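You operate a simulated robot arm through the tools that you are given. There is no shell and no other tool. Be economical: measure what you need, move in short steps, check, and stop when the job is done.

You are at the controls of a simulated two-armed robot. One attempt, no reset.

Task
Shut what the display names, then run the cream drop through.
Fine: Start once, switch off at FINISHED, then lay the drop on the pasting table. Touch keys, switches and plugs with dry hands. Spill a teaspoon at most, drop nothing, leave nothing switched on.

It is judged by the outcome, as a careful person would: the job done as asked, and still so three seconds after it is handed in. It fails if anything else is knocked over, pushed out of place, dropped, spilled or broken.

Robot
Two 7-joint arms with two-finger grippers on one trunk, on a base that drives. Base frame: it is fixed to the floor where the robot stands at the start and does not move with it; the origin is under the middle of the robot, x ahead of it, y to its left, z up; the surface under the hand at the start is at about z = 0.8. Readings come in m, degrees, newtons and seconds.
The left shoulder is at the start at [0.06, 0.123, 0.995], the right one opposite. With the tool pointing down near the work surface each hand reaches from about 0.34 to 0.8 m from the robot's upright axis, wherever it stands, measured 20 degrees to its own side. Places, roughly: black brake [0.3, 0.5, 0.2]; black dial [0.4, 0.6, 0.9]; blue drop [2.25, 0.75, 0.5]; count less key [0.2, 0.8, 0.7]; count more key [0.3, 0.8, 0.7]; display [0.3, 0.8, 0.8]; green brake [0.5, -0.6, 0.2]; green dial [0.7, -0.6, 0.9]; grey brake [0.7, 0.6, 0.2]; grey drop [2, 2, 0.75]; guard [0.7, 0, 1]; length down key [0.2, 0.8, 0.7]; length up key [0.2, 0.8, 0.7]; main switch [0.3, 0.7, 0.7]; paste tray [0.5, 0, 0.7]; pasting table top [-1.2, -0.1, 0.8]. Payload 1.47 kg a hand.
The TCP of each hand is the grasp point between the finger pads, 0.016 m short of the fingertips. In the tool frame z runs along the fingers and y along their closing line. Largest opening 0.087 m; the body of the gripper starts 0.055 m behind the TCP.
Orientation is that of the tool frame in the base frame, as a unit quaternion [x, y, z, w]. With the fingers straight down and closing along the base's y, the tool's x points along the base's -x, its y along +y and its z along -z.

Tools
- The arms move only by the tool apply_moves. It takes "left_plan", "right_plan" or both (then of equal length, played together; a hand with none holds still); each is a list of rows, each a list of 6 numbers: the shift along the tool's x, y, z in m, then the turn, a rotation vector about the tool's x, y, z in degrees. In form: [[x, y, z, wx, wy, wz], ...]. A call has 1 to 20 rows; each row is the pose to reach, as a shift and turn from the pose commanded when the call began, along the tool's axes at that moment. "left_grip" and "right_grip" are, for a hand that has rows, the gripper command, from -1 (shut) to 1 (fully open), values between in proportion, set as the call begins (left out, the last holds). A row lasts 0.2 s, in which the tool goes at most 0.05 m and 8.6 degrees; a call with a longer step from one row to the next is refused whole, and so is a gripper value outside its range. Where a pose cannot be reached the arm comes as near as it can. A force on the tool above 60 N (or 10 N above the force at the start of the call, whichever is more), or a blocked arm, ends the call early, and 0.2 s more pass. Each finger travels about 0.153 m/s and halts on what it meets, pressing with about 28 N; the grip force reading is that of the motor and also rises with nothing between the fingers. The clock runs only during rows and for 0.2 s after the last one: add rows that repeat a pose to give the fingers time. The reply holds the time, the measured pose of the TCP, the force on the tool along the base axes, the opening and the grip force, in the units named above and with some noise, with the torque about the TCP (base axes, N m) and any sound that the robot's microphone picked up.
- Cameras (640 x 400 px; columns grow to the right, rows downward): "scene" is now at [0.0922, 0.0079, 1.5573]; the picture's right is [0.12, -0.99, 0.00], its down [-0.68, -0.08, -0.73] and it looks along [0.73, 0.08, -0.68] (base axes); focal length 214 px, centre (320, 200). "left" rides on the left gripper at [0.073, -0.012, -0.09] in its tool frame; the picture's right is [0.16, 0.99, 0.00], its down [-0.72, 0.12, -0.68] and it looks along [-0.67, 0.11, 0.73] (tool axes); focal length 247 px, centre (320, 200). "right" rides on the right gripper at [0.073, 0.012, -0.09] in its tool frame; the picture's right is [-0.16, 0.99, 0.00], its down [-0.72, -0.12, -0.68] and it looks along [-0.67, -0.11, 0.73] (tool axes); focal length 247 px, centre (320, 200). There is no depth. A picture from a camera that has moved, and an enlarged one, comes with that camera's place and axes in the base frame and with its lens.
- camera(camera): a new picture of that camera. It takes no simulated time.
- raise_lower(by): slides the trunk up (or, below 0, down) by that many m; the arms and the scene camera ride with it, the base frame stays. It gives what a move gives, with no picture.
- roll_base(legs): drives the robot by 1 to 6 legs, each [ahead, left, turn to the left] in m, m and degrees, along the robot's own axes; the way and the turn of a leg run together, so that a leg with both is an arc; at most 1.5 m and 180 degrees a leg. The arms and the cameras ride along, it lands a little off, and it stops where it bumps. It gives what a move gives.
- pan_tilt(pan, tilt): turns the head with the scene camera to pan (to the left, within 120 degrees either way) and tilt (down, from -29 to 69), counted from straight ahead of the robot. It gives what a move gives.
- inspect(camera, box): a new picture of the part [left, top, right, bottom] of that camera's present view, enlarged. It takes no simulated time.
- sign_off(): hands the job in; it is judged then, once.

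Go step by step. Nothing tells you exact positions but the pictures and the camera data: compare them with the known pose of the tool, close in by small moves and look again before you grip or let go. The budget is 120 turns and 88 pictures, counting those below and the enlarged ones. Unless the task says otherwise, let go and move clear before handing in, and close with one line.

The tools are called after ">>>" as name(argument=value, ...) on one line, values as JSON. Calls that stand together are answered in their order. apply_moves: Moves the arms, as the interface text tells. Its arguments: {"type":"object","properties":{"left_plan":{"type":"array","items":{"type":"array","items":{"type":"number"}}},"left_grip":{"type":"number"},"right_plan":{"type":"array","items":{"type":"array","items":{"type":"number"}}},"right_grip":{"type":"number"}},"required":[]} The other tools are called the same way: raise_lower (by) slides the trunk up or down; roll_base (legs) drives the base; pan_tilt (pan, tilt) turns the head that bears the scene camera; camera (camera) takes a picture; inspect (camera, box) takes an enlarged picture of a part of a camera's view; sign_off () hands the job in.

At the start:

```text
clock: 0.0
left_ee_pos: [0.2874, 0.3643, 1.37]
left_tcp_rot: [0.001, 1.0, 0.0, 0.0]
left_contact_force: [0.0, -0.4, 0.2]
left_moment: [0.03, -0.01, -0.01]
left_gripper_width: 0.0868
left_finger_force: 0.1
right_ee_pos: [0.3203, 0.0129, 1.3275]
right_tcp_rot: [-0.001, 1.0, 0.0, 0.0]
right_contact_force: [0.7, 0.1, 0.7]
right_moment: [0.01, -0.01, -0.01]
right_gripper_width: 0.0873
right_finger_force: 0.1
trunk travel left (down, up): [-0.15, 0.08]
robot x, y, heading: [0.0029, 0.0022, -0.1]
head pan, tilt: [6.7, 43.1]
```

scene: 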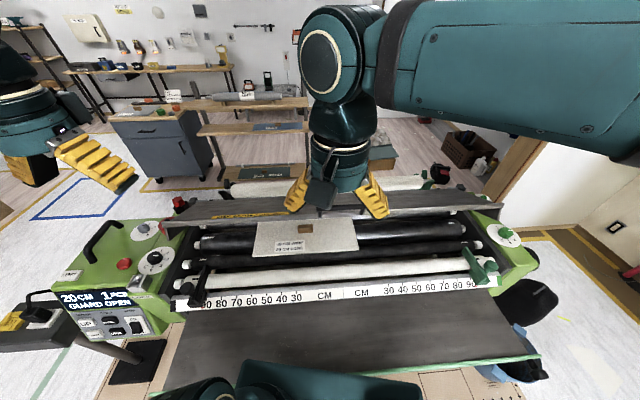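
right: 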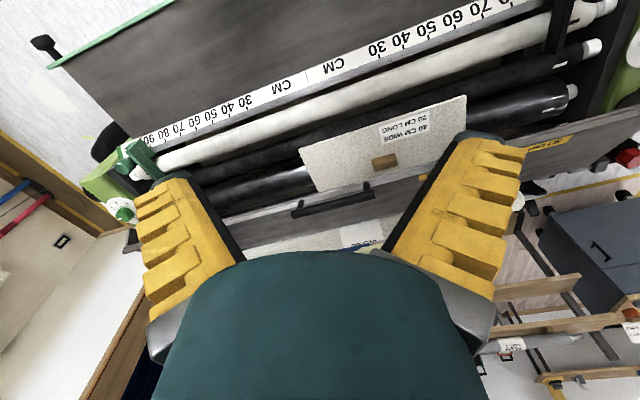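
left: 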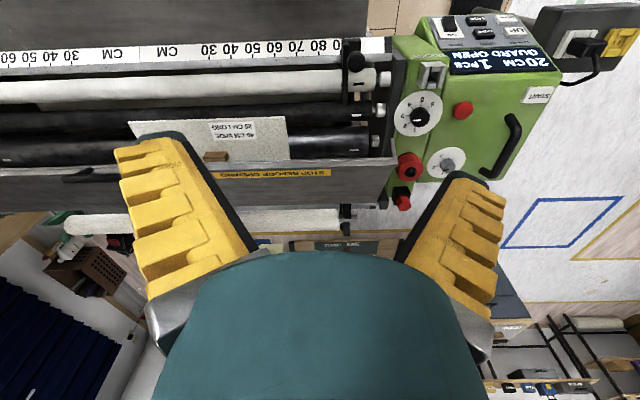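

I see a pasting machine whose display reads "20 CM 1 PCS GUARD OPEN", and a cream sheet lying on the rollers. I'll take enlarged looks before moving.

>>> inspect(camera="scene", box=[40, 190, 200, 350])

>>> inspect(camera="left", box=[320, 0, 640, 220])

>>> inspect(camera="scene", box=[170, 170, 540, 330])

>>> inspect(camera="right", box=[200, 60, 640, 280])

```text
2.50 times, centred on (120, 270) of scene
camera zoom: at [0.0922, 0.0079, 1.5573], right [0.12, -0.99, 0.0], down [-0.68, -0.08, -0.73], along [0.73, 0.08, -0.68], focal length 536 px, centre (820, 25)
```

zoom: 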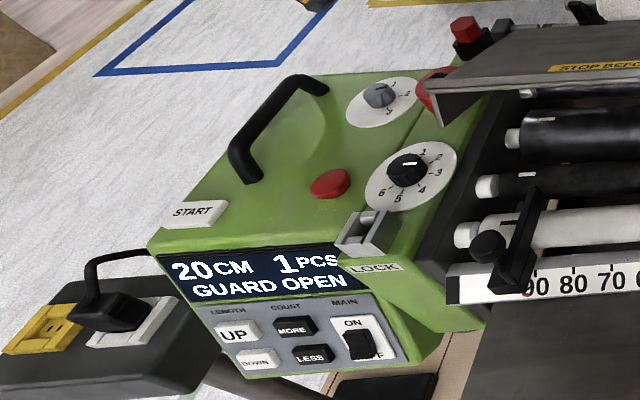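

```text
1.82 times, centred on (480, 110) of left
camera zoom: at [0.2151, 0.3539, 1.4598], right [-0.16, 0.99, 0.0], down [0.72, 0.12, 0.68], along [0.67, 0.11, -0.73], focal length 449 px, centre (29, 364)
```

zoom: 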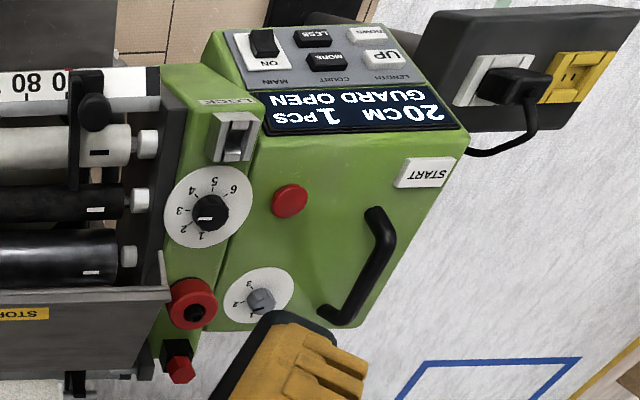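

```text
1.73 times, centred on (355, 250) of scene
camera zoom: at [0.0922, 0.0079, 1.5573], right [0.12, -0.99, 0.0], down [-0.68, -0.08, -0.73], along [0.73, 0.08, -0.68], focal length 371 px, centre (260, 114)
```

zoom: 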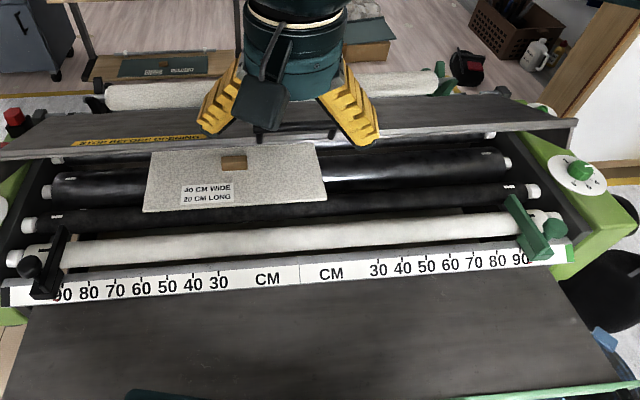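

```text
1.45 times, centred on (420, 170) of right
camera zoom: at [0.2487, 0.0237, 1.4162], right [0.16, 0.99, 0.0], down [0.72, -0.12, 0.68], along [0.67, -0.11, -0.73], focal length 359 px, centre (174, 244)
```

zoom: 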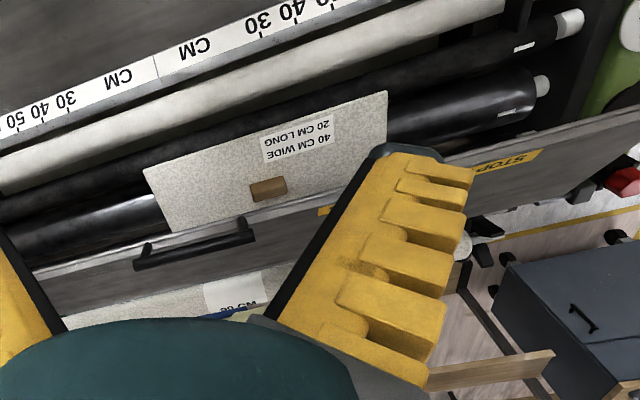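

The display wants the guard shut. I'll look around with the head to learn the shape of the guard, the drops and the pasting table.

>>> pan_tilt(pan=0, tilt=15)

>>> camera(camera="scene")

>>> pan_tilt(pan=45, tilt=40)

>>> camera(camera="scene")

>>> pan_tilt(pan=120, tilt=25)

>>> camera(camera="scene")

>>> pan_tilt(pan=-110, tilt=30)

>>> camera(camera="scene")

```text
clock: 0.9
left_ee_pos: [0.289, 0.3639, 1.3716]
left_tcp_rot: [0.0, 1.0, 0.0, 0.0]
left_contact_force: [-0.8, 0.4, 0.1]
left_moment: [-0.01, -0.02, -0.01]
left_gripper_width: 0.0868
left_finger_force: 0.0
right_ee_pos: [0.3213, 0.0131, 1.3267]
right_tcp_rot: [0.0, 1.0, -0.001, 0.0]
right_contact_force: [-0.4, 0.6, -0.2]
right_moment: [-0.02, 0.0, -0.04]
right_gripper_width: 0.0869
right_finger_force: 0.1
trunk travel left (down, up): [-0.15, 0.08]
robot x, y, heading: [0.0005, -0.001, 0.0]
head pan, tilt: [0.0, 15.0]
```

```text
80 pictures are left
camera scene: at [0.1034, -0.0017, 1.6013], right [0.0, -1.0, 0.0], down [-0.26, 0.0, -0.97], along [0.97, 0.0, -0.26], focal length 214 px, centre (320, 200)
```

scene: 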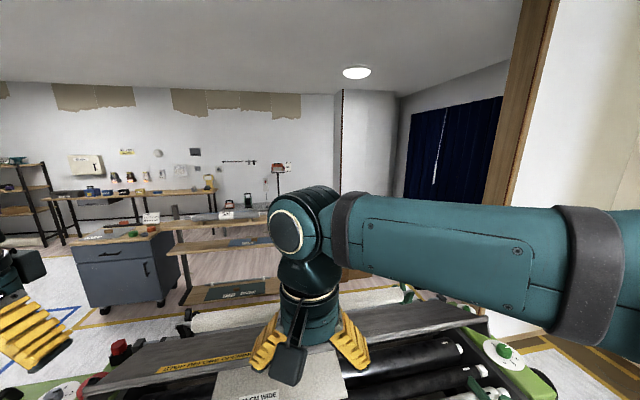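

```text
clock: 2.0
left_ee_pos: [0.2896, 0.3641, 1.3713]
left_tcp_rot: [0.001, 1.0, 0.0, 0.0]
left_contact_force: [0.8, 0.3, 0.5]
left_moment: [-0.01, 0.03, -0.02]
left_gripper_width: 0.087
left_finger_force: 0.0
right_ee_pos: [0.3218, 0.0124, 1.3264]
right_tcp_rot: [0.0, 1.0, 0.0, 0.0]
right_contact_force: [0.2, -0.1, -0.1]
right_moment: [-0.01, -0.01, 0.01]
right_gripper_width: 0.0871
right_finger_force: 0.0
trunk travel left (down, up): [-0.15, 0.08]
robot x, y, heading: [0.0008, 0.0011, -0.2]
head pan, tilt: [45.0, 40.0]
```

```text
79 pictures are left
camera scene: at [0.0701, 0.0584, 1.5619], right [0.71, -0.71, 0.0], down [-0.45, -0.45, -0.77], along [0.54, 0.54, -0.64], focal length 214 px, centre (320, 200)
```

scene: 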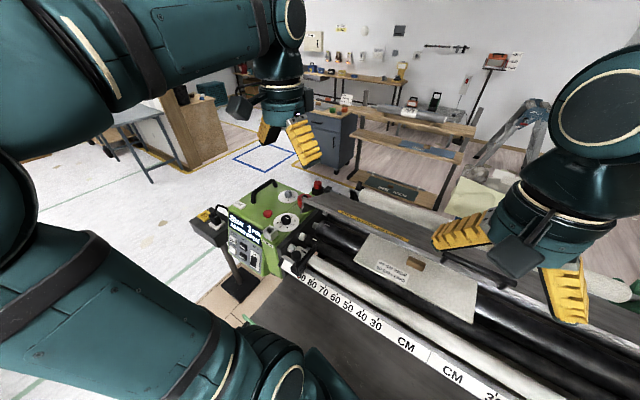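

```text
clock: 3.5
left_ee_pos: [0.288, 0.3649, 1.3712]
left_tcp_rot: [0.0, 1.0, 0.0, 0.001]
left_contact_force: [0.2, -0.1, 0.8]
left_moment: [-0.02, -0.03, -0.02]
left_gripper_width: 0.087
left_finger_force: 0.0
right_ee_pos: [0.3211, 0.0127, 1.3259]
right_tcp_rot: [0.0, 1.0, 0.001, 0.0]
right_contact_force: [-1.0, -0.7, 0.2]
right_moment: [0.02, 0.02, 0.02]
right_gripper_width: 0.0871
right_finger_force: 0.0
trunk travel left (down, up): [-0.15, 0.08]
robot x, y, heading: [0.0008, -0.0017, -0.1]
head pan, tilt: [120.0, 25.0]
```

```text
78 pictures are left
camera scene: at [-0.036, 0.0781, 1.5851], right [0.87, 0.5, 0.0], down [0.21, -0.37, -0.91], along [-0.45, 0.79, -0.42], focal length 214 px, centre (320, 200)
```

scene: 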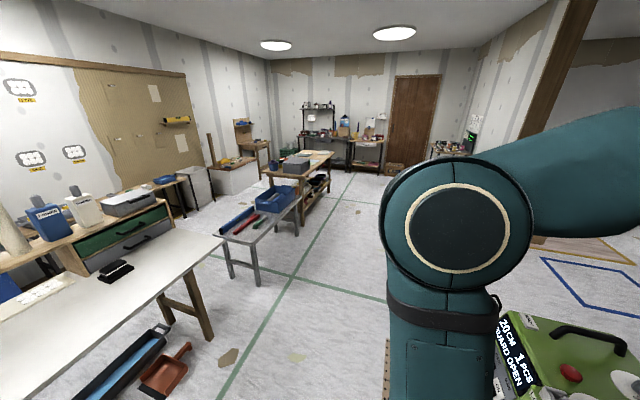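

```text
clock: 6.8
left_ee_pos: [0.2877, 0.3648, 1.3711]
left_tcp_rot: [0.0, 1.0, 0.0, 0.0]
left_contact_force: [0.8, 0.0, 0.1]
left_moment: [-0.03, 0.01, -0.02]
left_gripper_width: 0.0867
left_finger_force: 0.1
right_ee_pos: [0.3215, 0.0126, 1.3266]
right_tcp_rot: [0.0, 1.0, -0.001, 0.0]
right_contact_force: [-0.5, -0.8, 0.2]
right_moment: [-0.02, 0.0, 0.0]
right_gripper_width: 0.0869
right_finger_force: 0.0
trunk travel left (down, up): [-0.15, 0.08]
robot x, y, heading: [-0.0005, -0.0001, 0.4]
head pan, tilt: [-110.0, 30.0]
```

```text
77 pictures are left
camera scene: at [-0.0209, -0.0867, 1.5772], right [-0.94, 0.34, 0.0], down [0.17, 0.47, -0.87], along [-0.3, -0.81, -0.5], focal length 214 px, centre (320, 200)
```

scene: 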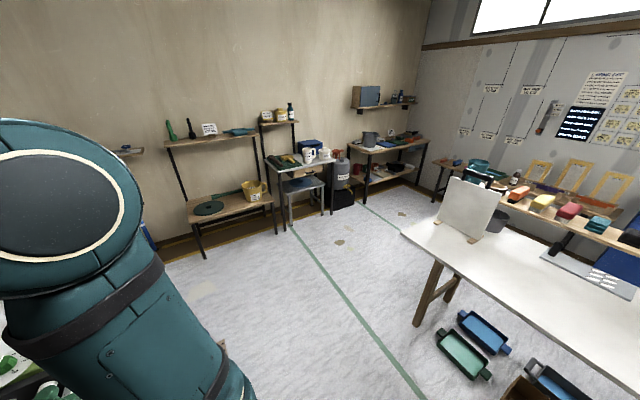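

The pasting table is behind the robot with something standing on it, and there are posters on the wall. I'll read these.

>>> pan_tilt(pan=-120, tilt=10)

>>> inspect(camera="scene", box=[400, 80, 640, 230])

>>> inspect(camera="scene", box=[460, 90, 560, 155])

```text
clock: 7.6
left_ee_pos: [0.2895, 0.3632, 1.3707]
left_tcp_rot: [0.0, 1.0, 0.0, 0.001]
left_contact_force: [-0.2, 0.8, 0.8]
left_moment: [0.02, 0.01, 0.0]
left_gripper_width: 0.0866
left_finger_force: 0.0
right_ee_pos: [0.3211, 0.013, 1.3267]
right_tcp_rot: [0.0, 1.0, 0.0, 0.001]
right_contact_force: [-0.2, -0.1, 0.6]
right_moment: [0.01, 0.0, 0.0]
right_gripper_width: 0.0867
right_finger_force: 0.0
trunk travel left (down, up): [-0.15, 0.08]
robot x, y, heading: [-0.0015, 0.0001, -0.0]
head pan, tilt: [-120.0, 10.0]
```

```text
2.67 times, centred on (520, 155) of scene
camera zoom: at [-0.0365, -0.0823, 1.6095], right [-0.87, 0.5, 0.0], down [0.09, 0.15, -0.98], along [-0.49, -0.85, -0.17], focal length 572 px, centre (-213, 320)
```

zoom: 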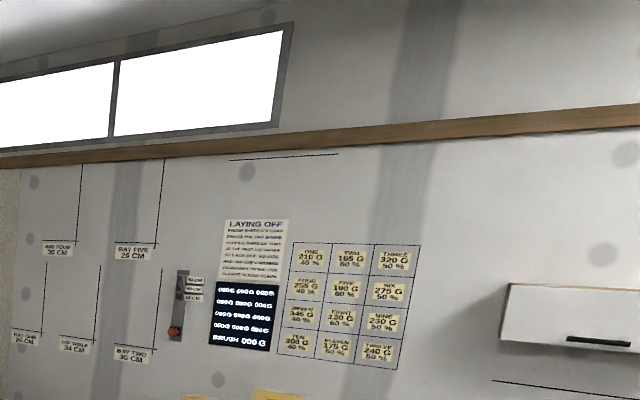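

```text
6.15 times, centred on (510, 122) of scene
camera zoom: at [-0.0365, -0.0823, 1.6095], right [-0.87, 0.5, 0.0], down [0.09, 0.15, -0.98], along [-0.49, -0.85, -0.17], focal length 1320 px, centre (-849, 677)
```

zoom: 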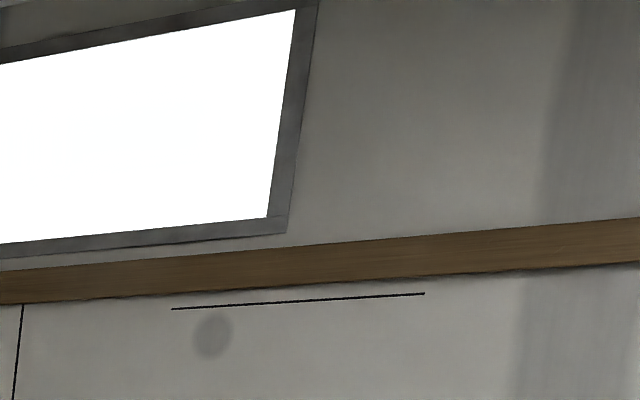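

The posters concern other jobs, so I return to the machine. I move the right arm aside to see the guard clearly.

>>> apply_moves(right_plan=[[0.0, -0.045, 0, 0, 0, 0], [0.01, -0.09, 0, 0, 0, 0], [0.02, -0.135, 0, 0, 0, 0], [0.02, -0.18, 0, 0, 0, 0], [0.02, -0.225, 0, 0, 0, 0], [0.02, -0.27, 0, 0, 0, 0], [0.02, -0.315, 0, 0, 0, 0], [0.02, -0.36, 0, 0, 0, 0], [0.02, -0.4, 0, 0, 0, 0]])

>>> pan_tilt(pan=0, tilt=35)

>>> camera(camera="scene")

>>> camera(camera="right")

```text
clock: 9.6
left_ee_pos: [0.2898, 0.3635, 1.3712]
left_tcp_rot: [0.0, 1.0, 0.001, 0.0]
left_contact_force: [0.6, -0.5, -0.1]
left_moment: [0.02, 0.01, 0.0]
left_gripper_width: 0.0868
left_finger_force: 0.1
right_ee_pos: [0.302, -0.3891, 1.3263]
right_tcp_rot: [0.0, 1.0, 0.001, 0.0]
right_contact_force: [0.4, 0.2, 0.5]
right_moment: [0.05, -0.01, 0.04]
right_gripper_width: 0.0869
right_finger_force: 0.1
trunk travel left (down, up): [-0.15, 0.08]
robot x, y, heading: [0.0031, 0.0023, 0.1]
head pan, tilt: [-120.0, 10.0]
```

```text
clock: 11.6
left_ee_pos: [0.2899, 0.3655, 1.3707]
left_tcp_rot: [0.0, 1.0, 0.0, 0.0]
left_contact_force: [-0.3, 0.5, -0.4]
left_moment: [0.0, -0.03, -0.02]
left_gripper_width: 0.087
left_finger_force: 0.0
right_ee_pos: [0.3014, -0.386, 1.3276]
right_tcp_rot: [0.001, 1.0, 0.0, 0.001]
right_contact_force: [-0.1, -0.6, -0.5]
right_moment: [-0.01, 0.0, -0.02]
right_gripper_width: 0.0871
right_finger_force: 0.0
trunk travel left (down, up): [-0.15, 0.08]
robot x, y, heading: [0.0008, -0.0009, 0.1]
head pan, tilt: [0.0, 35.0]
```

```text
74 pictures are left
camera scene: at [0.0981, -0.0017, 1.5694], right [0.0, -1.0, 0.0], down [-0.57, 0.0, -0.82], along [0.82, 0.0, -0.57], focal length 214 px, centre (320, 200)
```

scene: 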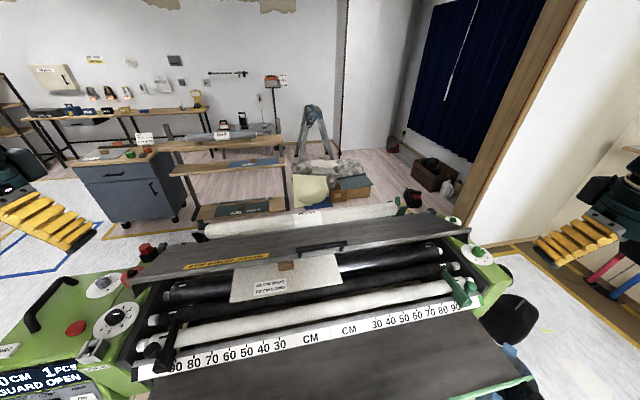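

```text
73 pictures are left
camera right: at [0.2287, -0.3763, 1.4158], right [0.16, 0.99, 0.0], down [0.72, -0.12, 0.68], along [0.67, -0.11, -0.73], focal length 247 px, centre (320, 200)
```

right: 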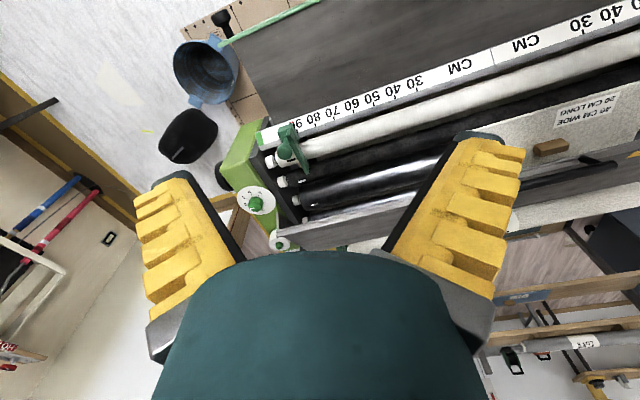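

The guard is a long plate with a central black handle. I zoom on it and on the supply side.

>>> inspect(camera="scene", box=[110, 190, 330, 320])

>>> inspect(camera="scene", box=[300, 190, 520, 320])

>>> inspect(camera="right", box=[200, 100, 420, 260])

```text
2.91 times, centred on (220, 255) of scene
camera zoom: at [0.0981, -0.0017, 1.5694], right [0.0, -1.0, 0.0], down [-0.57, 0.0, -0.82], along [0.82, 0.0, -0.57], focal length 624 px, centre (611, 40)
```

zoom: 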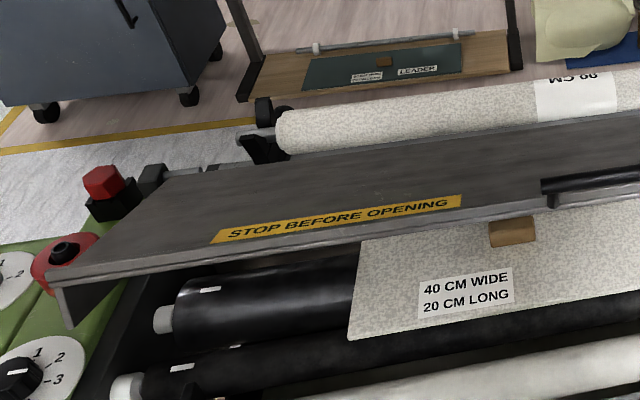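

```text
2.91 times, centred on (410, 255) of scene
camera zoom: at [0.0981, -0.0017, 1.5694], right [0.0, -1.0, 0.0], down [-0.57, 0.0, -0.82], along [0.82, 0.0, -0.57], focal length 624 px, centre (58, 40)
```

zoom: 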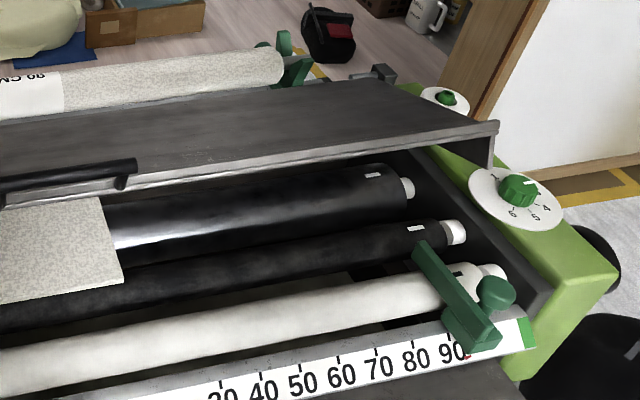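

```text
2.50 times, centred on (310, 180) of right
camera zoom: at [0.2287, -0.3763, 1.4158], right [0.16, 0.99, 0.0], down [0.72, -0.12, 0.68], along [0.67, -0.11, -0.73], focal length 617 px, centre (345, 250)
```

zoom: 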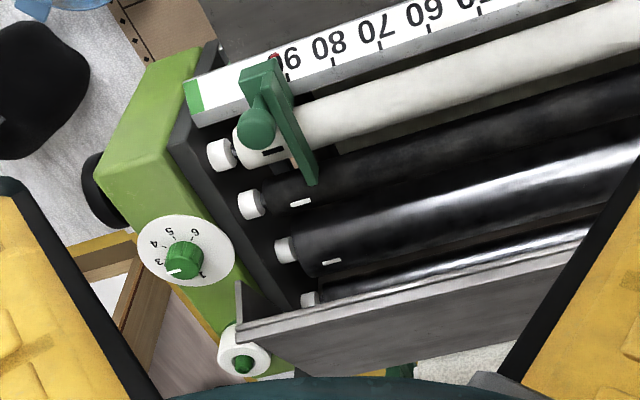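

The guard's front edge is at about z 1.02 (corners [0.47,0.557] and [0.68,-0.556]), its hinge at the back is at about z 0.95, and the handle bar is near [0.576,-0.007,1.05]. I bring the right hand above the handle with its fingers closing across the bar.

>>> apply_moves(right_plan=[[-0.023, 0.032, 0.012, 0, 0, 6.6], [-0.046, 0.063, 0.023, 0, 0, 13.2], [-0.068, 0.095, 0.035, 0, 0, 19.8], [-0.091, 0.127, 0.047, 0, 0, 26.4], [-0.114, 0.158, 0.058, 0, 0, 33], [-0.137, 0.19, 0.07, 0, 0, 39.6], [-0.16, 0.222, 0.082, 0, 0, 46.2], [-0.183, 0.253, 0.093, 0, 0, 52.8], [-0.205, 0.285, 0.105, 0, 0, 59.4], [-0.228, 0.317, 0.117, 0, 0, 66], [-0.251, 0.348, 0.128, 0, 0, 72.6], [-0.274, 0.38, 0.14, 0, 0, 79.2], [-0.274, 0.38, 0.14, 0, 0, 79.2]], right_grip=1)

>>> camera(camera="right")

>>> camera(camera="scene")

```text
clock: 14.4
left_ee_pos: [0.2896, 0.3638, 1.3709]
left_tcp_rot: [-0.001, 1.0, 0.0, 0.0]
left_contact_force: [0.2, -0.1, 0.7]
left_moment: [0.05, 0.0, 0.01]
left_gripper_width: 0.0871
left_finger_force: 0.0
right_ee_pos: [0.5754, -0.008, 1.187]
right_tcp_rot: [0.638, 0.77, 0.0, 0.0]
right_contact_force: [0.2, -0.2, -0.1]
right_moment: [0.0, -0.02, 0.01]
right_gripper_width: 0.0871
right_finger_force: 0.0
trunk travel left (down, up): [-0.15, 0.08]
robot x, y, heading: [-0.0021, -0.0011, 0.1]
head pan, tilt: [0.0, 35.0]
```

```text
69 pictures are left
camera right: at [0.5729, 0.0654, 1.2756], right [1.0, 0.03, 0.0], down [0.02, -0.73, 0.68], along [0.02, -0.68, -0.73], focal length 247 px, centre (320, 200)
```

right: 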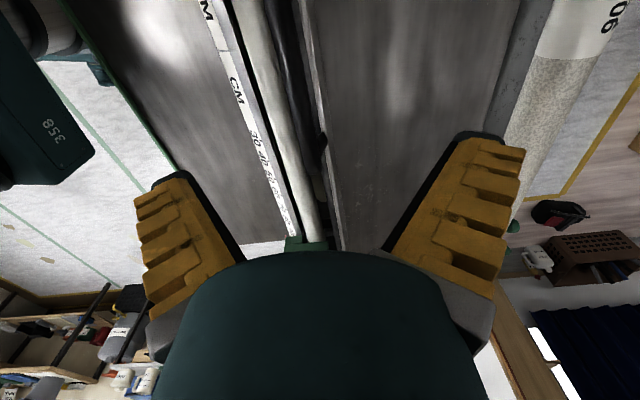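

```text
68 pictures are left
camera scene: at [0.0972, -0.0028, 1.5695], right [0.0, -1.0, 0.0], down [-0.57, 0.0, -0.82], along [0.82, 0.0, -0.57], focal length 214 px, centre (320, 200)
```

scene: 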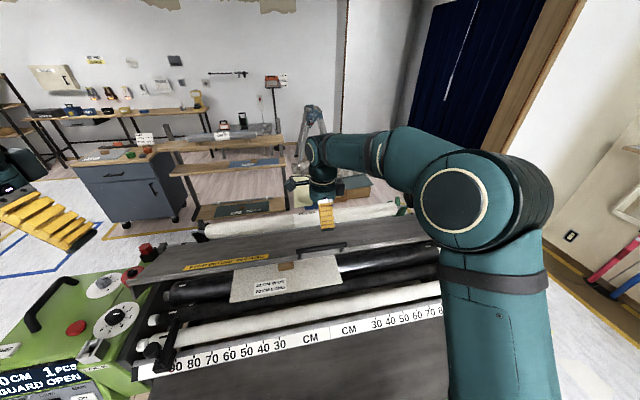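

The hand is above the guard; I zoom to find the handle between the fingers.

>>> inspect(camera="right", box=[180, 20, 460, 250])

>>> inspect(camera="scene", box=[260, 170, 400, 270])

```text
1.74 times, centred on (320, 135) of right
camera zoom: at [0.5729, 0.0654, 1.2756], right [1.0, 0.03, 0.0], down [0.02, -0.73, 0.68], along [0.02, -0.68, -0.73], focal length 430 px, centre (320, 313)
```

zoom: 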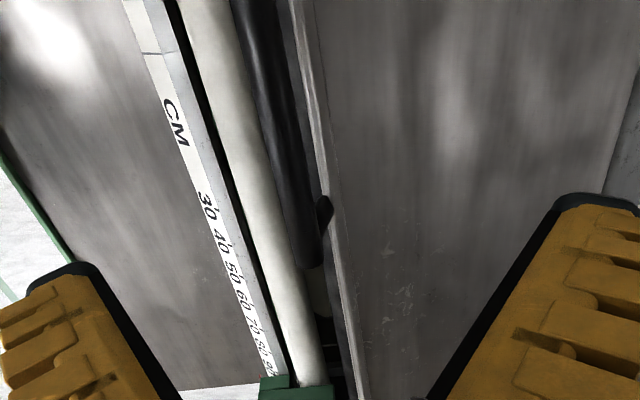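

```text
4.00 times, centred on (330, 220) of scene
camera zoom: at [0.0972, -0.0028, 1.5695], right [0.0, -1.0, 0.0], down [-0.57, 0.0, -0.82], along [0.82, 0.0, -0.57], focal length 858 px, centre (280, 120)
```

zoom: 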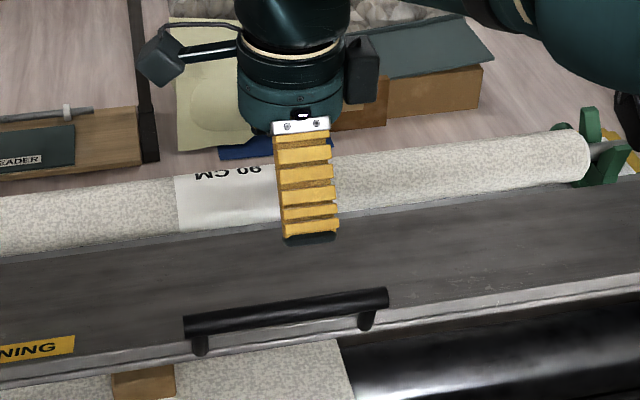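

I need a tighter look at the handle from the hand camera.

>>> inspect(camera="right", box=[260, 10, 350, 180])

```text
2.35 times, centred on (305, 95) of right
camera zoom: at [0.5729, 0.0654, 1.2756], right [1.0, 0.03, 0.0], down [0.02, -0.73, 0.68], along [0.02, -0.68, -0.73], focal length 581 px, centre (355, 447)
```

zoom: 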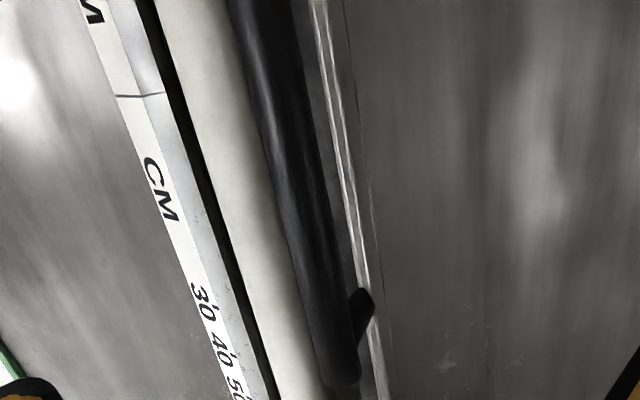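

The handle bar's middle is at about [0.557,-0.010,1.07], standing out in front of the lip. I shift 18 mm towards the robot, go down onto it and check.

>>> apply_moves(right_plan=[[0, -0.018, 0, 0, 0, 0], [0, -0.018, 0.04, 0, 0, 0], [0, -0.018, 0.08, 0, 0, 0], [0, -0.018, 0.112, 0, 0, 0], [0, -0.018, 0.112, 0, 0, 0]], right_grip=1)

>>> inspect(camera="scene", box=[260, 190, 400, 290])

>>> camera(camera="right")

```text
clock: 15.6
left_ee_pos: [0.2884, 0.3636, 1.371]
left_tcp_rot: [0.0, 1.0, 0.0, 0.0]
left_contact_force: [0.6, 0.9, -0.8]
left_moment: [-0.02, 0.02, 0.0]
left_gripper_width: 0.0872
left_finger_force: 0.1
right_ee_pos: [0.5573, -0.0101, 1.074]
right_tcp_rot: [0.638, 0.77, -0.001, 0.0]
right_contact_force: [0.0, -0.2, -0.6]
right_moment: [-0.02, 0.0, 0.0]
right_gripper_width: 0.0869
right_finger_force: 0.1
trunk travel left (down, up): [-0.15, 0.08]
robot x, y, heading: [-0.0019, -0.0003, 0.0]
head pan, tilt: [0.0, 35.0]
```

```text
4.00 times, centred on (330, 240) of scene
camera zoom: at [0.0976, -0.0019, 1.5694], right [0.0, -1.0, 0.0], down [-0.57, 0.0, -0.82], along [0.82, 0.0, -0.57], focal length 858 px, centre (280, 40)
```

zoom: 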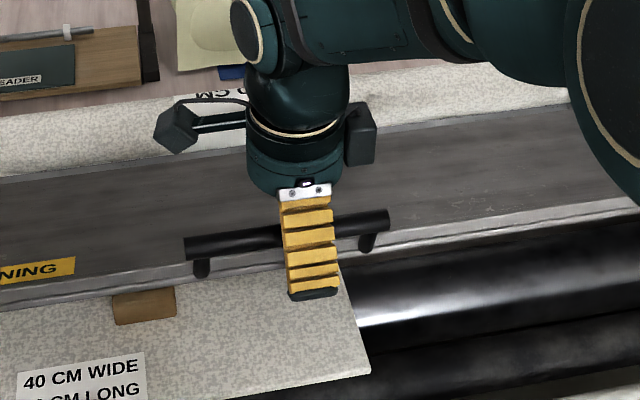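

```text
63 pictures are left
camera right: at [0.5551, 0.0624, 1.1643], right [1.0, 0.03, 0.0], down [0.02, -0.73, 0.68], along [0.02, -0.68, -0.73], focal length 247 px, centre (320, 200)
```

right: 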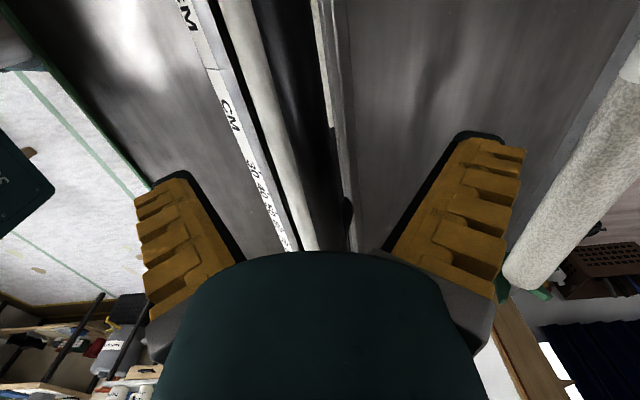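

The bar lies between the open fingers. I close on it.

>>> apply_moves(right_plan=[[0, 0, 0, 0, 0, 0], [0, 0, 0, 0, 0, 0], [0, 0, 0, 0, 0, 0]], right_grip=-1)

```text
clock: 16.4
left_ee_pos: [0.2868, 0.3645, 1.3711]
left_tcp_rot: [0.0, 1.0, 0.0, 0.001]
left_contact_force: [0.1, -0.5, -0.4]
left_moment: [0.02, 0.01, -0.03]
left_gripper_width: 0.087
left_finger_force: 0.1
right_ee_pos: [0.5558, -0.0105, 1.0757]
right_tcp_rot: [0.638, 0.77, -0.001, -0.001]
right_contact_force: [-10.9, -2.3, 6.2]
right_moment: [-0.14, 0.19, 0.11]
right_gripper_width: 0.0062
right_finger_force: 30.1
trunk travel left (down, up): [-0.15, 0.08]
robot x, y, heading: [-0.0015, 0.0018, -0.1]
head pan, tilt: [0.0, 35.0]
```

The opening is only 6 mm, thinner than the bar looked, so I look before moving.

>>> inspect(camera="scene", box=[260, 190, 400, 290])

>>> camera(camera="right")

```text
4.00 times, centred on (330, 240) of scene
camera zoom: at [0.0959, -0.0021, 1.5696], right [0.0, -1.0, 0.0], down [-0.57, 0.0, -0.82], along [0.82, 0.0, -0.57], focal length 858 px, centre (280, 40)
```

zoom: 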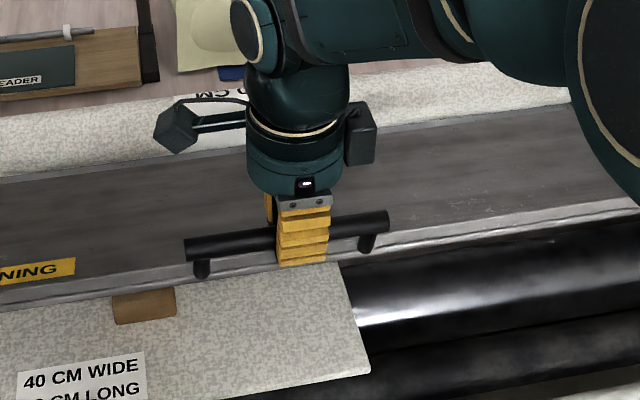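

```text
61 pictures are left
camera right: at [0.5536, 0.0622, 1.1654], right [1.0, 0.03, 0.0], down [0.02, -0.73, 0.68], along [0.02, -0.68, -0.73], focal length 247 px, centre (320, 200)
```

right: 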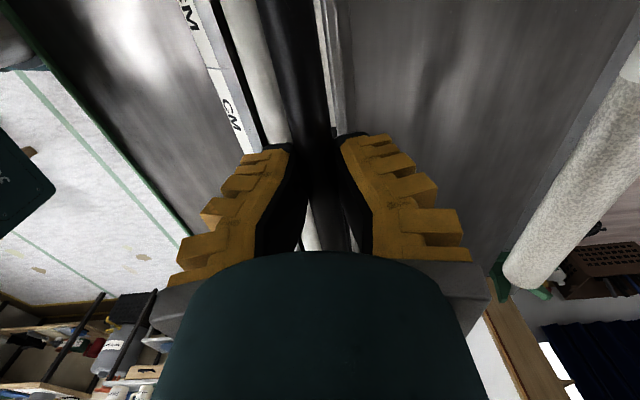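

The fingers hold the bar. I lower the guard along its hinge arc in small steps, feeling the force.

>>> apply_moves(right_plan=[[0, -0.003, 0.006, -1.5, 0, 0], [0, -0.006, 0.012, -3, 0, 0], [0, -0.009, 0.018, -4.5, 0, 0], [0, -0.009, 0.018, -4.5, 0, 0]])

```text
clock: 17.4
left_ee_pos: [0.2864, 0.364, 1.3717]
left_tcp_rot: [0.001, 1.0, 0.0, 0.0]
left_contact_force: [-0.3, 0.7, 0.0]
left_moment: [0.02, 0.02, -0.01]
left_gripper_width: 0.0871
left_finger_force: 0.0
right_ee_pos: [0.5462, -0.0126, 1.0574]
right_tcp_rot: [0.637, 0.77, 0.03, 0.025]
right_contact_force: [-19.4, -1.9, 8.3]
right_moment: [0.47, 0.39, 0.1]
right_gripper_width: 0.0079
right_finger_force: 30.3
trunk travel left (down, up): [-0.15, 0.08]
robot x, y, heading: [-0.0036, -0.0014, 0.1]
head pan, tilt: [0.0, 35.0]
```

The guard is moving with about 8 N upward resistance and a sideways pull. I continue with slightly more outward travel.

>>> apply_moves(right_plan=[[0, -0.005, 0.005, -1.5, 0, 0], [0, -0.009, 0.011, -3, 0, 0], [0, -0.011, 0.017, -4.5, 0, 0], [0, -0.011, 0.017, -4.5, 0, 0]])

>>> inspect(camera="scene", box=[110, 170, 510, 400])

```text
clock: 18.4
left_ee_pos: [0.2868, 0.3641, 1.3716]
left_tcp_rot: [0.0, 1.0, -0.001, 0.0]
left_contact_force: [1.1, 0.0, 0.4]
left_moment: [-0.03, 0.03, 0.0]
left_gripper_width: 0.0869
left_finger_force: 0.1
right_ee_pos: [0.5373, -0.0152, 1.0386]
right_tcp_rot: [0.636, 0.768, 0.06, 0.049]
right_contact_force: [-12.2, -0.7, 5.2]
right_moment: [0.21, 0.23, 0.13]
right_gripper_width: 0.0073
right_finger_force: 29.8
trunk travel left (down, up): [-0.15, 0.08]
robot x, y, heading: [0.0029, 0.0, 0.2]
head pan, tilt: [0.0, 35.0]
```

```text
1.60 times, centred on (310, 285) of scene
camera zoom: at [0.0959, -0.0018, 1.5695], right [0.0, -1.0, 0.0], down [-0.57, 0.0, -0.82], along [0.82, 0.0, -0.57], focal length 343 px, centre (336, 64)
```

zoom: 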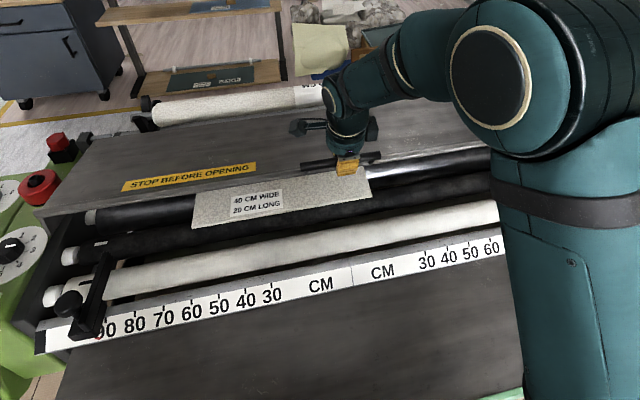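

The guard swings down with the hand. I continue along the arc.

>>> apply_moves(right_plan=[[0, -0.0045, 0.006, -1.5, 0, 0], [0, -0.008, 0.0122, -3, 0, 0], [0, -0.0108, 0.0183, -4.5, 0, 0], [0, -0.0135, 0.0245, -6, 0, 0], [0, -0.016, 0.03, -7.5, 0, 0], [0, -0.0178, 0.0358, -9, 0, 0], [0, -0.0178, 0.0358, -9, 0, 0]])

>>> camera(camera="scene")

```text
clock: 20.0
left_ee_pos: [0.2862, 0.3641, 1.3716]
left_tcp_rot: [0.0, 1.0, -0.001, 0.001]
left_contact_force: [0.4, -0.5, 0.0]
left_moment: [-0.01, 0.01, -0.01]
left_gripper_width: 0.0871
left_finger_force: 0.0
right_ee_pos: [0.5264, -0.0175, 1.0007]
right_tcp_rot: [0.629, 0.761, 0.121, 0.1]
right_contact_force: [-15.2, -0.8, 2.5]
right_moment: [0.24, 0.29, 0.17]
right_gripper_width: 0.0074
right_finger_force: 29.7
trunk travel left (down, up): [-0.15, 0.08]
robot x, y, heading: [0.001, 0.0025, -0.0]
head pan, tilt: [0.0, 35.0]
```

```text
59 pictures are left
camera scene: at [0.0957, -0.0019, 1.5695], right [0.0, -1.0, 0.0], down [-0.57, 0.0, -0.82], along [0.82, 0.0, -0.57], focal length 214 px, centre (320, 200)
```

scene: 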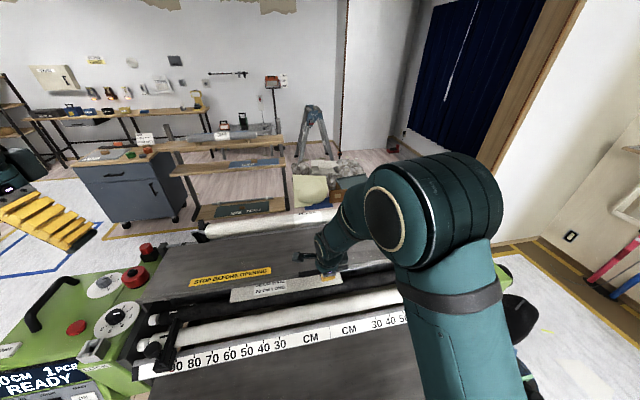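

The display now says READY. I continue gently until the guard actually rests, to be sure it is fully shut.

>>> apply_moves(right_plan=[[0, -0.003, 0.006, -1.5, 0, 0], [0, -0.006, 0.012, -3, 0, 0], [0, -0.006, 0.012, -3, 0, 0]])

>>> inspect(camera="scene", box=[0, 220, 320, 400])

```text
clock: 20.8
left_ee_pos: [0.2869, 0.3642, 1.3721]
left_tcp_rot: [-0.001, 1.0, -0.001, 0.002]
left_contact_force: [-0.3, -0.1, -1.0]
left_moment: [0.02, -0.01, -0.03]
left_gripper_width: 0.087
left_finger_force: 0.1
right_ee_pos: [0.5227, -0.0177, 0.9874]
right_tcp_rot: [0.627, 0.758, 0.14, 0.116]
right_contact_force: [-20.6, -2.1, 4.7]
right_moment: [0.07, 0.28, 0.1]
right_gripper_width: 0.0097
right_finger_force: 29.7
trunk travel left (down, up): [-0.15, 0.08]
robot x, y, heading: [-0.0037, -0.0015, 0.1]
head pan, tilt: [0.0, 35.0]
```

```text
2.00 times, centred on (160, 310) of scene
camera zoom: at [0.095, -0.002, 1.5696], right [0.0, -1.0, 0.0], down [-0.57, 0.0, -0.82], along [0.82, 0.0, -0.57], focal length 429 px, centre (640, -20)
```

zoom: 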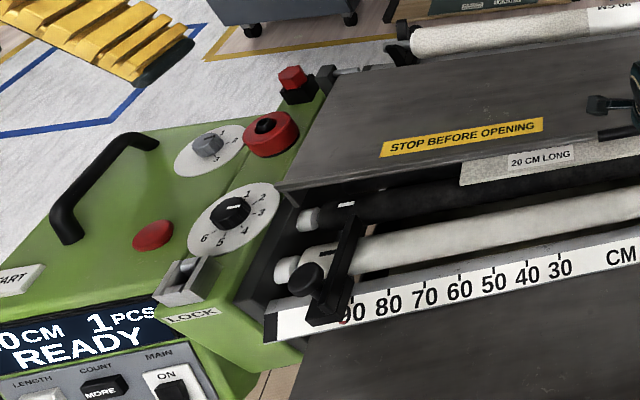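

Still READY. I carry on down a bit more until a stop is felt.

>>> apply_moves(right_plan=[[0, -0.0035, 0.005, -1.3, 0, 0], [0, -0.007, 0.01, -2.6, 0, 0], [0, -0.0095, 0.015, -3.9, 0, 0], [0, -0.0115, 0.02, -5.2, 0, 0], [0, -0.0115, 0.02, -5.2, 0, 0]])

```text
clock: 22.0
left_ee_pos: [0.293, 0.3643, 1.3701]
left_tcp_rot: [0.0, 1.0, 0.0, -0.001]
left_contact_force: [0.9, 0.4, -0.4]
left_moment: [0.04, 0.02, -0.01]
left_gripper_width: 0.0869
left_finger_force: 0.2
right_ee_pos: [0.5291, -0.0164, 0.9661]
right_tcp_rot: [0.62, 0.75, 0.177, 0.147]
right_contact_force: [35.4, 5.4, 3.2]
right_moment: [-0.16, 0.16, 0.12]
right_gripper_width: 0.0102
right_finger_force: 29.9
trunk travel left (down, up): [-0.15, 0.08]
robot x, y, heading: [0.0013, -0.0002, 0.2]
head pan, tilt: [0.0, 35.0]
```

The guard's arc turns inwards here, so I ease the hand inwards to relieve the pull and look at how the lip sits.

>>> apply_moves(right_plan=[[0, 0.004, 0.001, 0, 0, 0], [0, 0.007, 0.002, 0, 0, 0], [0, 0.007, 0.002, 0, 0, 0]])

>>> inspect(camera="scene", box=[130, 210, 410, 385])

```text
clock: 22.8
left_ee_pos: [0.2917, 0.3653, 1.371]
left_tcp_rot: [-0.001, 1.0, 0.001, -0.001]
left_contact_force: [0.6, -0.4, 0.5]
left_moment: [0.01, -0.01, 0.01]
left_gripper_width: 0.0867
left_finger_force: 0.0
right_ee_pos: [0.5292, -0.0164, 0.9637]
right_tcp_rot: [0.621, 0.751, 0.172, 0.142]
right_contact_force: [10.6, 5.1, -11.2]
right_moment: [0.0, 0.04, 0.07]
right_gripper_width: 0.0088
right_finger_force: 30.6
trunk travel left (down, up): [-0.15, 0.08]
robot x, y, heading: [-0.0019, -0.0007, -0.2]
head pan, tilt: [0.0, 35.0]
```

```text
2.29 times, centred on (270, 298) of scene
camera zoom: at [0.1002, -0.0011, 1.5691], right [0.0, -1.0, 0.0], down [-0.57, 0.0, -0.82], along [0.82, 0.0, -0.57], focal length 490 px, centre (434, -23)
```

zoom: 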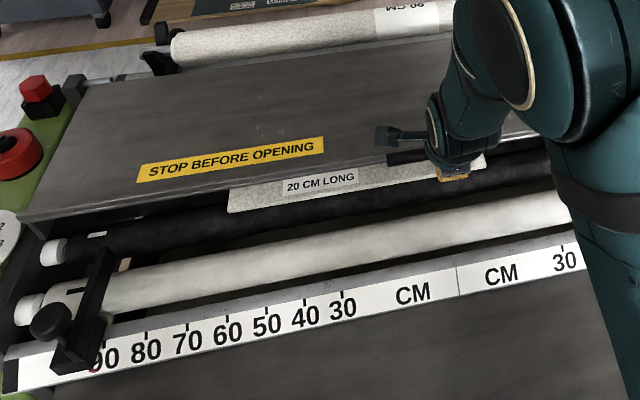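

Forces are small. I press straight down a few millimetres more to find the stop.

>>> apply_moves(right_plan=[[0, -0.001, 0.004, 0, 0, 0], [0, -0.002, 0.008, -0.5, 0, 0], [0, -0.003, 0.012, -1, 0, 0], [0, -0.003, 0.012, -1, 0, 0]])

```text
clock: 23.8
left_ee_pos: [0.2894, 0.3644, 1.3712]
left_tcp_rot: [0.0, 1.0, -0.001, 0.0]
left_contact_force: [-0.1, 0.2, -0.2]
left_moment: [-0.02, 0.01, 0.01]
left_gripper_width: 0.0869
left_finger_force: 0.0
right_ee_pos: [0.5326, -0.016, 0.9549]
right_tcp_rot: [0.62, 0.749, 0.181, 0.151]
right_contact_force: [8.8, 1.7, 3.7]
right_moment: [-0.01, 0.18, 0.05]
right_gripper_width: 0.0
right_finger_force: 29.0
trunk travel left (down, up): [-0.15, 0.08]
robot x, y, heading: [0.0012, 0.0001, 0.1]
head pan, tilt: [0.0, 35.0]
```

The fingers are fully shut, so the bar slipped out. I look.

>>> camera(camera="right")

>>> inspect(camera="scene", box=[270, 210, 410, 320])

```text
56 pictures are left
camera right: at [0.4896, 0.0495, 1.0387], right [0.89, 0.01, 0.45], down [-0.27, -0.79, 0.55], along [0.36, -0.61, -0.7], focal length 247 px, centre (320, 200)
```

right: 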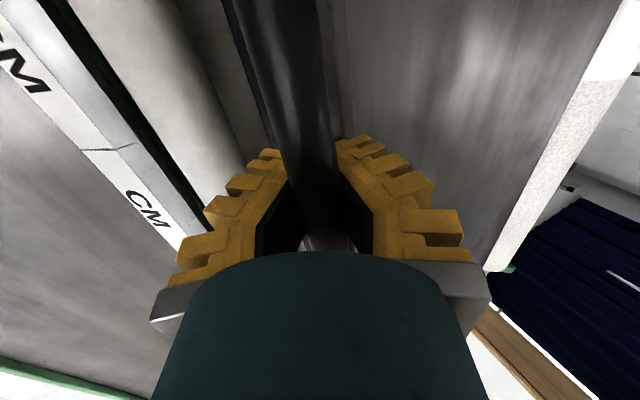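

```text
3.64 times, centred on (340, 265) of scene
camera zoom: at [0.0989, -0.0016, 1.5694], right [0.0, -1.0, 0.0], down [-0.57, 0.0, -0.82], along [0.82, 0.0, -0.57], focal length 780 px, centre (247, -36)
```

zoom: 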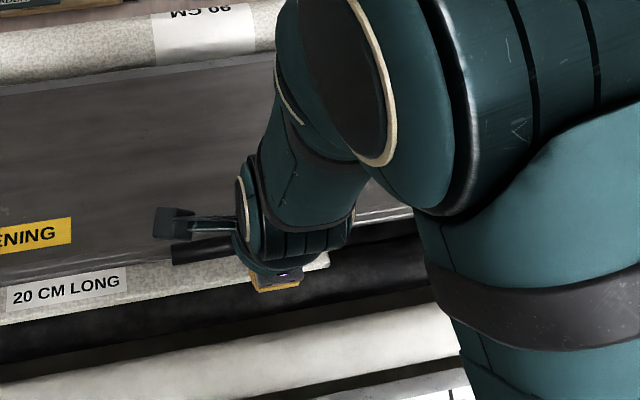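

The guard is at its stop and the bar has slid up between the fingers. I open just enough to clear the bar and withdraw along the tool axis.

>>> apply_moves(right_plan=[[0, 0, 0, 0, 0, 0], [0, 0, -0.005, 0, 0, 0], [0, 0, -0.03, 0, 0, 0], [0, 0, -0.06, 0, 0, 0], [0, 0, -0.1, 0, 0, 0], [0, 0, -0.14, 0, 0, 0]], right_grip=-0.4)

>>> camera(camera="scene")

```text
clock: 25.2
left_ee_pos: [0.2879, 0.3642, 1.3715]
left_tcp_rot: [0.0, 1.0, 0.0, 0.001]
left_contact_force: [-0.9, -0.4, -0.5]
left_moment: [0.0, -0.04, 0.01]
left_gripper_width: 0.0868
left_finger_force: 0.0
right_ee_pos: [0.4685, -0.0268, 1.0781]
right_tcp_rot: [0.62, 0.749, 0.181, 0.151]
right_contact_force: [-0.6, -0.7, 0.8]
right_moment: [0.0, 0.0, -0.01]
right_gripper_width: 0.0321
right_finger_force: 5.1
trunk travel left (down, up): [-0.15, 0.08]
robot x, y, heading: [0.002, -0.0041, -0.1]
head pan, tilt: [0.0, 35.0]
```

```text
54 pictures are left
camera scene: at [0.0967, -0.0017, 1.5695], right [0.0, -1.0, 0.0], down [-0.57, 0.0, -0.82], along [0.82, 0.0, -0.57], focal length 214 px, centre (320, 200)
```

scene: 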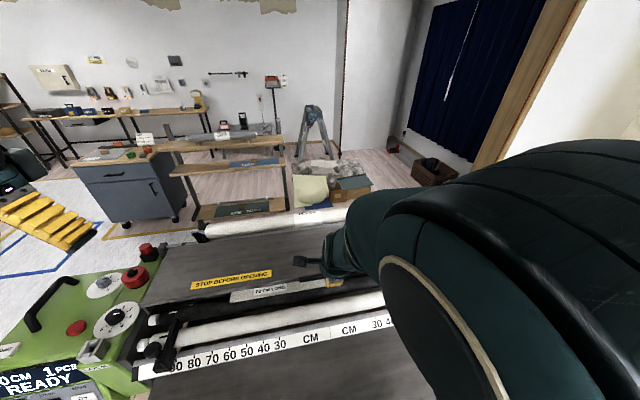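

The guard stays shut and the display reads READY. Now I study the control box for the START key.

>>> pan_tilt(pan=55, tilt=50)

>>> camera(camera="scene")

>>> inspect(camera="left", box=[390, 0, 640, 200])

```text
clock: 26.5
left_ee_pos: [0.2884, 0.3633, 1.3704]
left_tcp_rot: [0.0, 1.0, 0.0, 0.001]
left_contact_force: [0.2, 0.7, -0.7]
left_moment: [-0.02, 0.0, 0.0]
left_gripper_width: 0.0872
left_finger_force: 0.0
right_ee_pos: [0.4695, -0.0287, 1.0735]
right_tcp_rot: [0.619, 0.75, 0.176, 0.153]
right_contact_force: [-0.1, -0.8, -0.9]
right_moment: [0.01, 0.03, -0.01]
right_gripper_width: 0.0324
right_finger_force: 4.3
trunk travel left (down, up): [-0.15, 0.08]
robot x, y, heading: [-0.0029, -0.0005, 0.1]
head pan, tilt: [55.0, 50.0]
```

```text
53 pictures are left
camera scene: at [0.066, 0.0523, 1.5491], right [0.69, -0.72, 0.0], down [-0.54, -0.52, -0.66], along [0.47, 0.46, -0.75], focal length 214 px, centre (320, 200)
```

scene: 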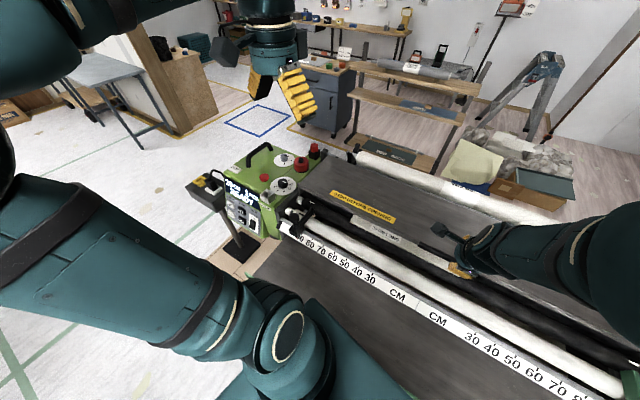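

```text
2.00 times, centred on (515, 100) of left
camera zoom: at [0.215, 0.3538, 1.4598], right [-0.16, 0.99, 0.0], down [0.72, 0.12, 0.68], along [0.67, 0.11, -0.73], focal length 494 px, centre (-70, 400)
```

zoom: 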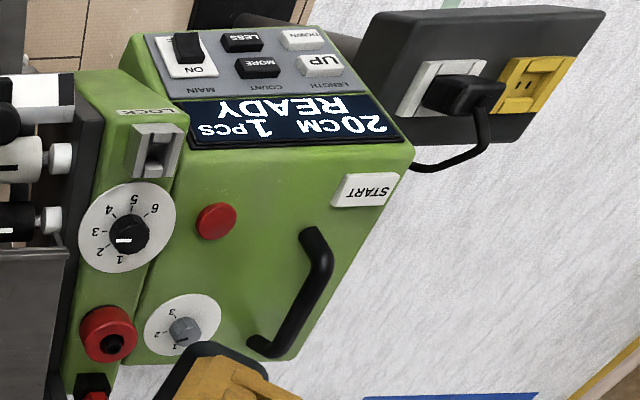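

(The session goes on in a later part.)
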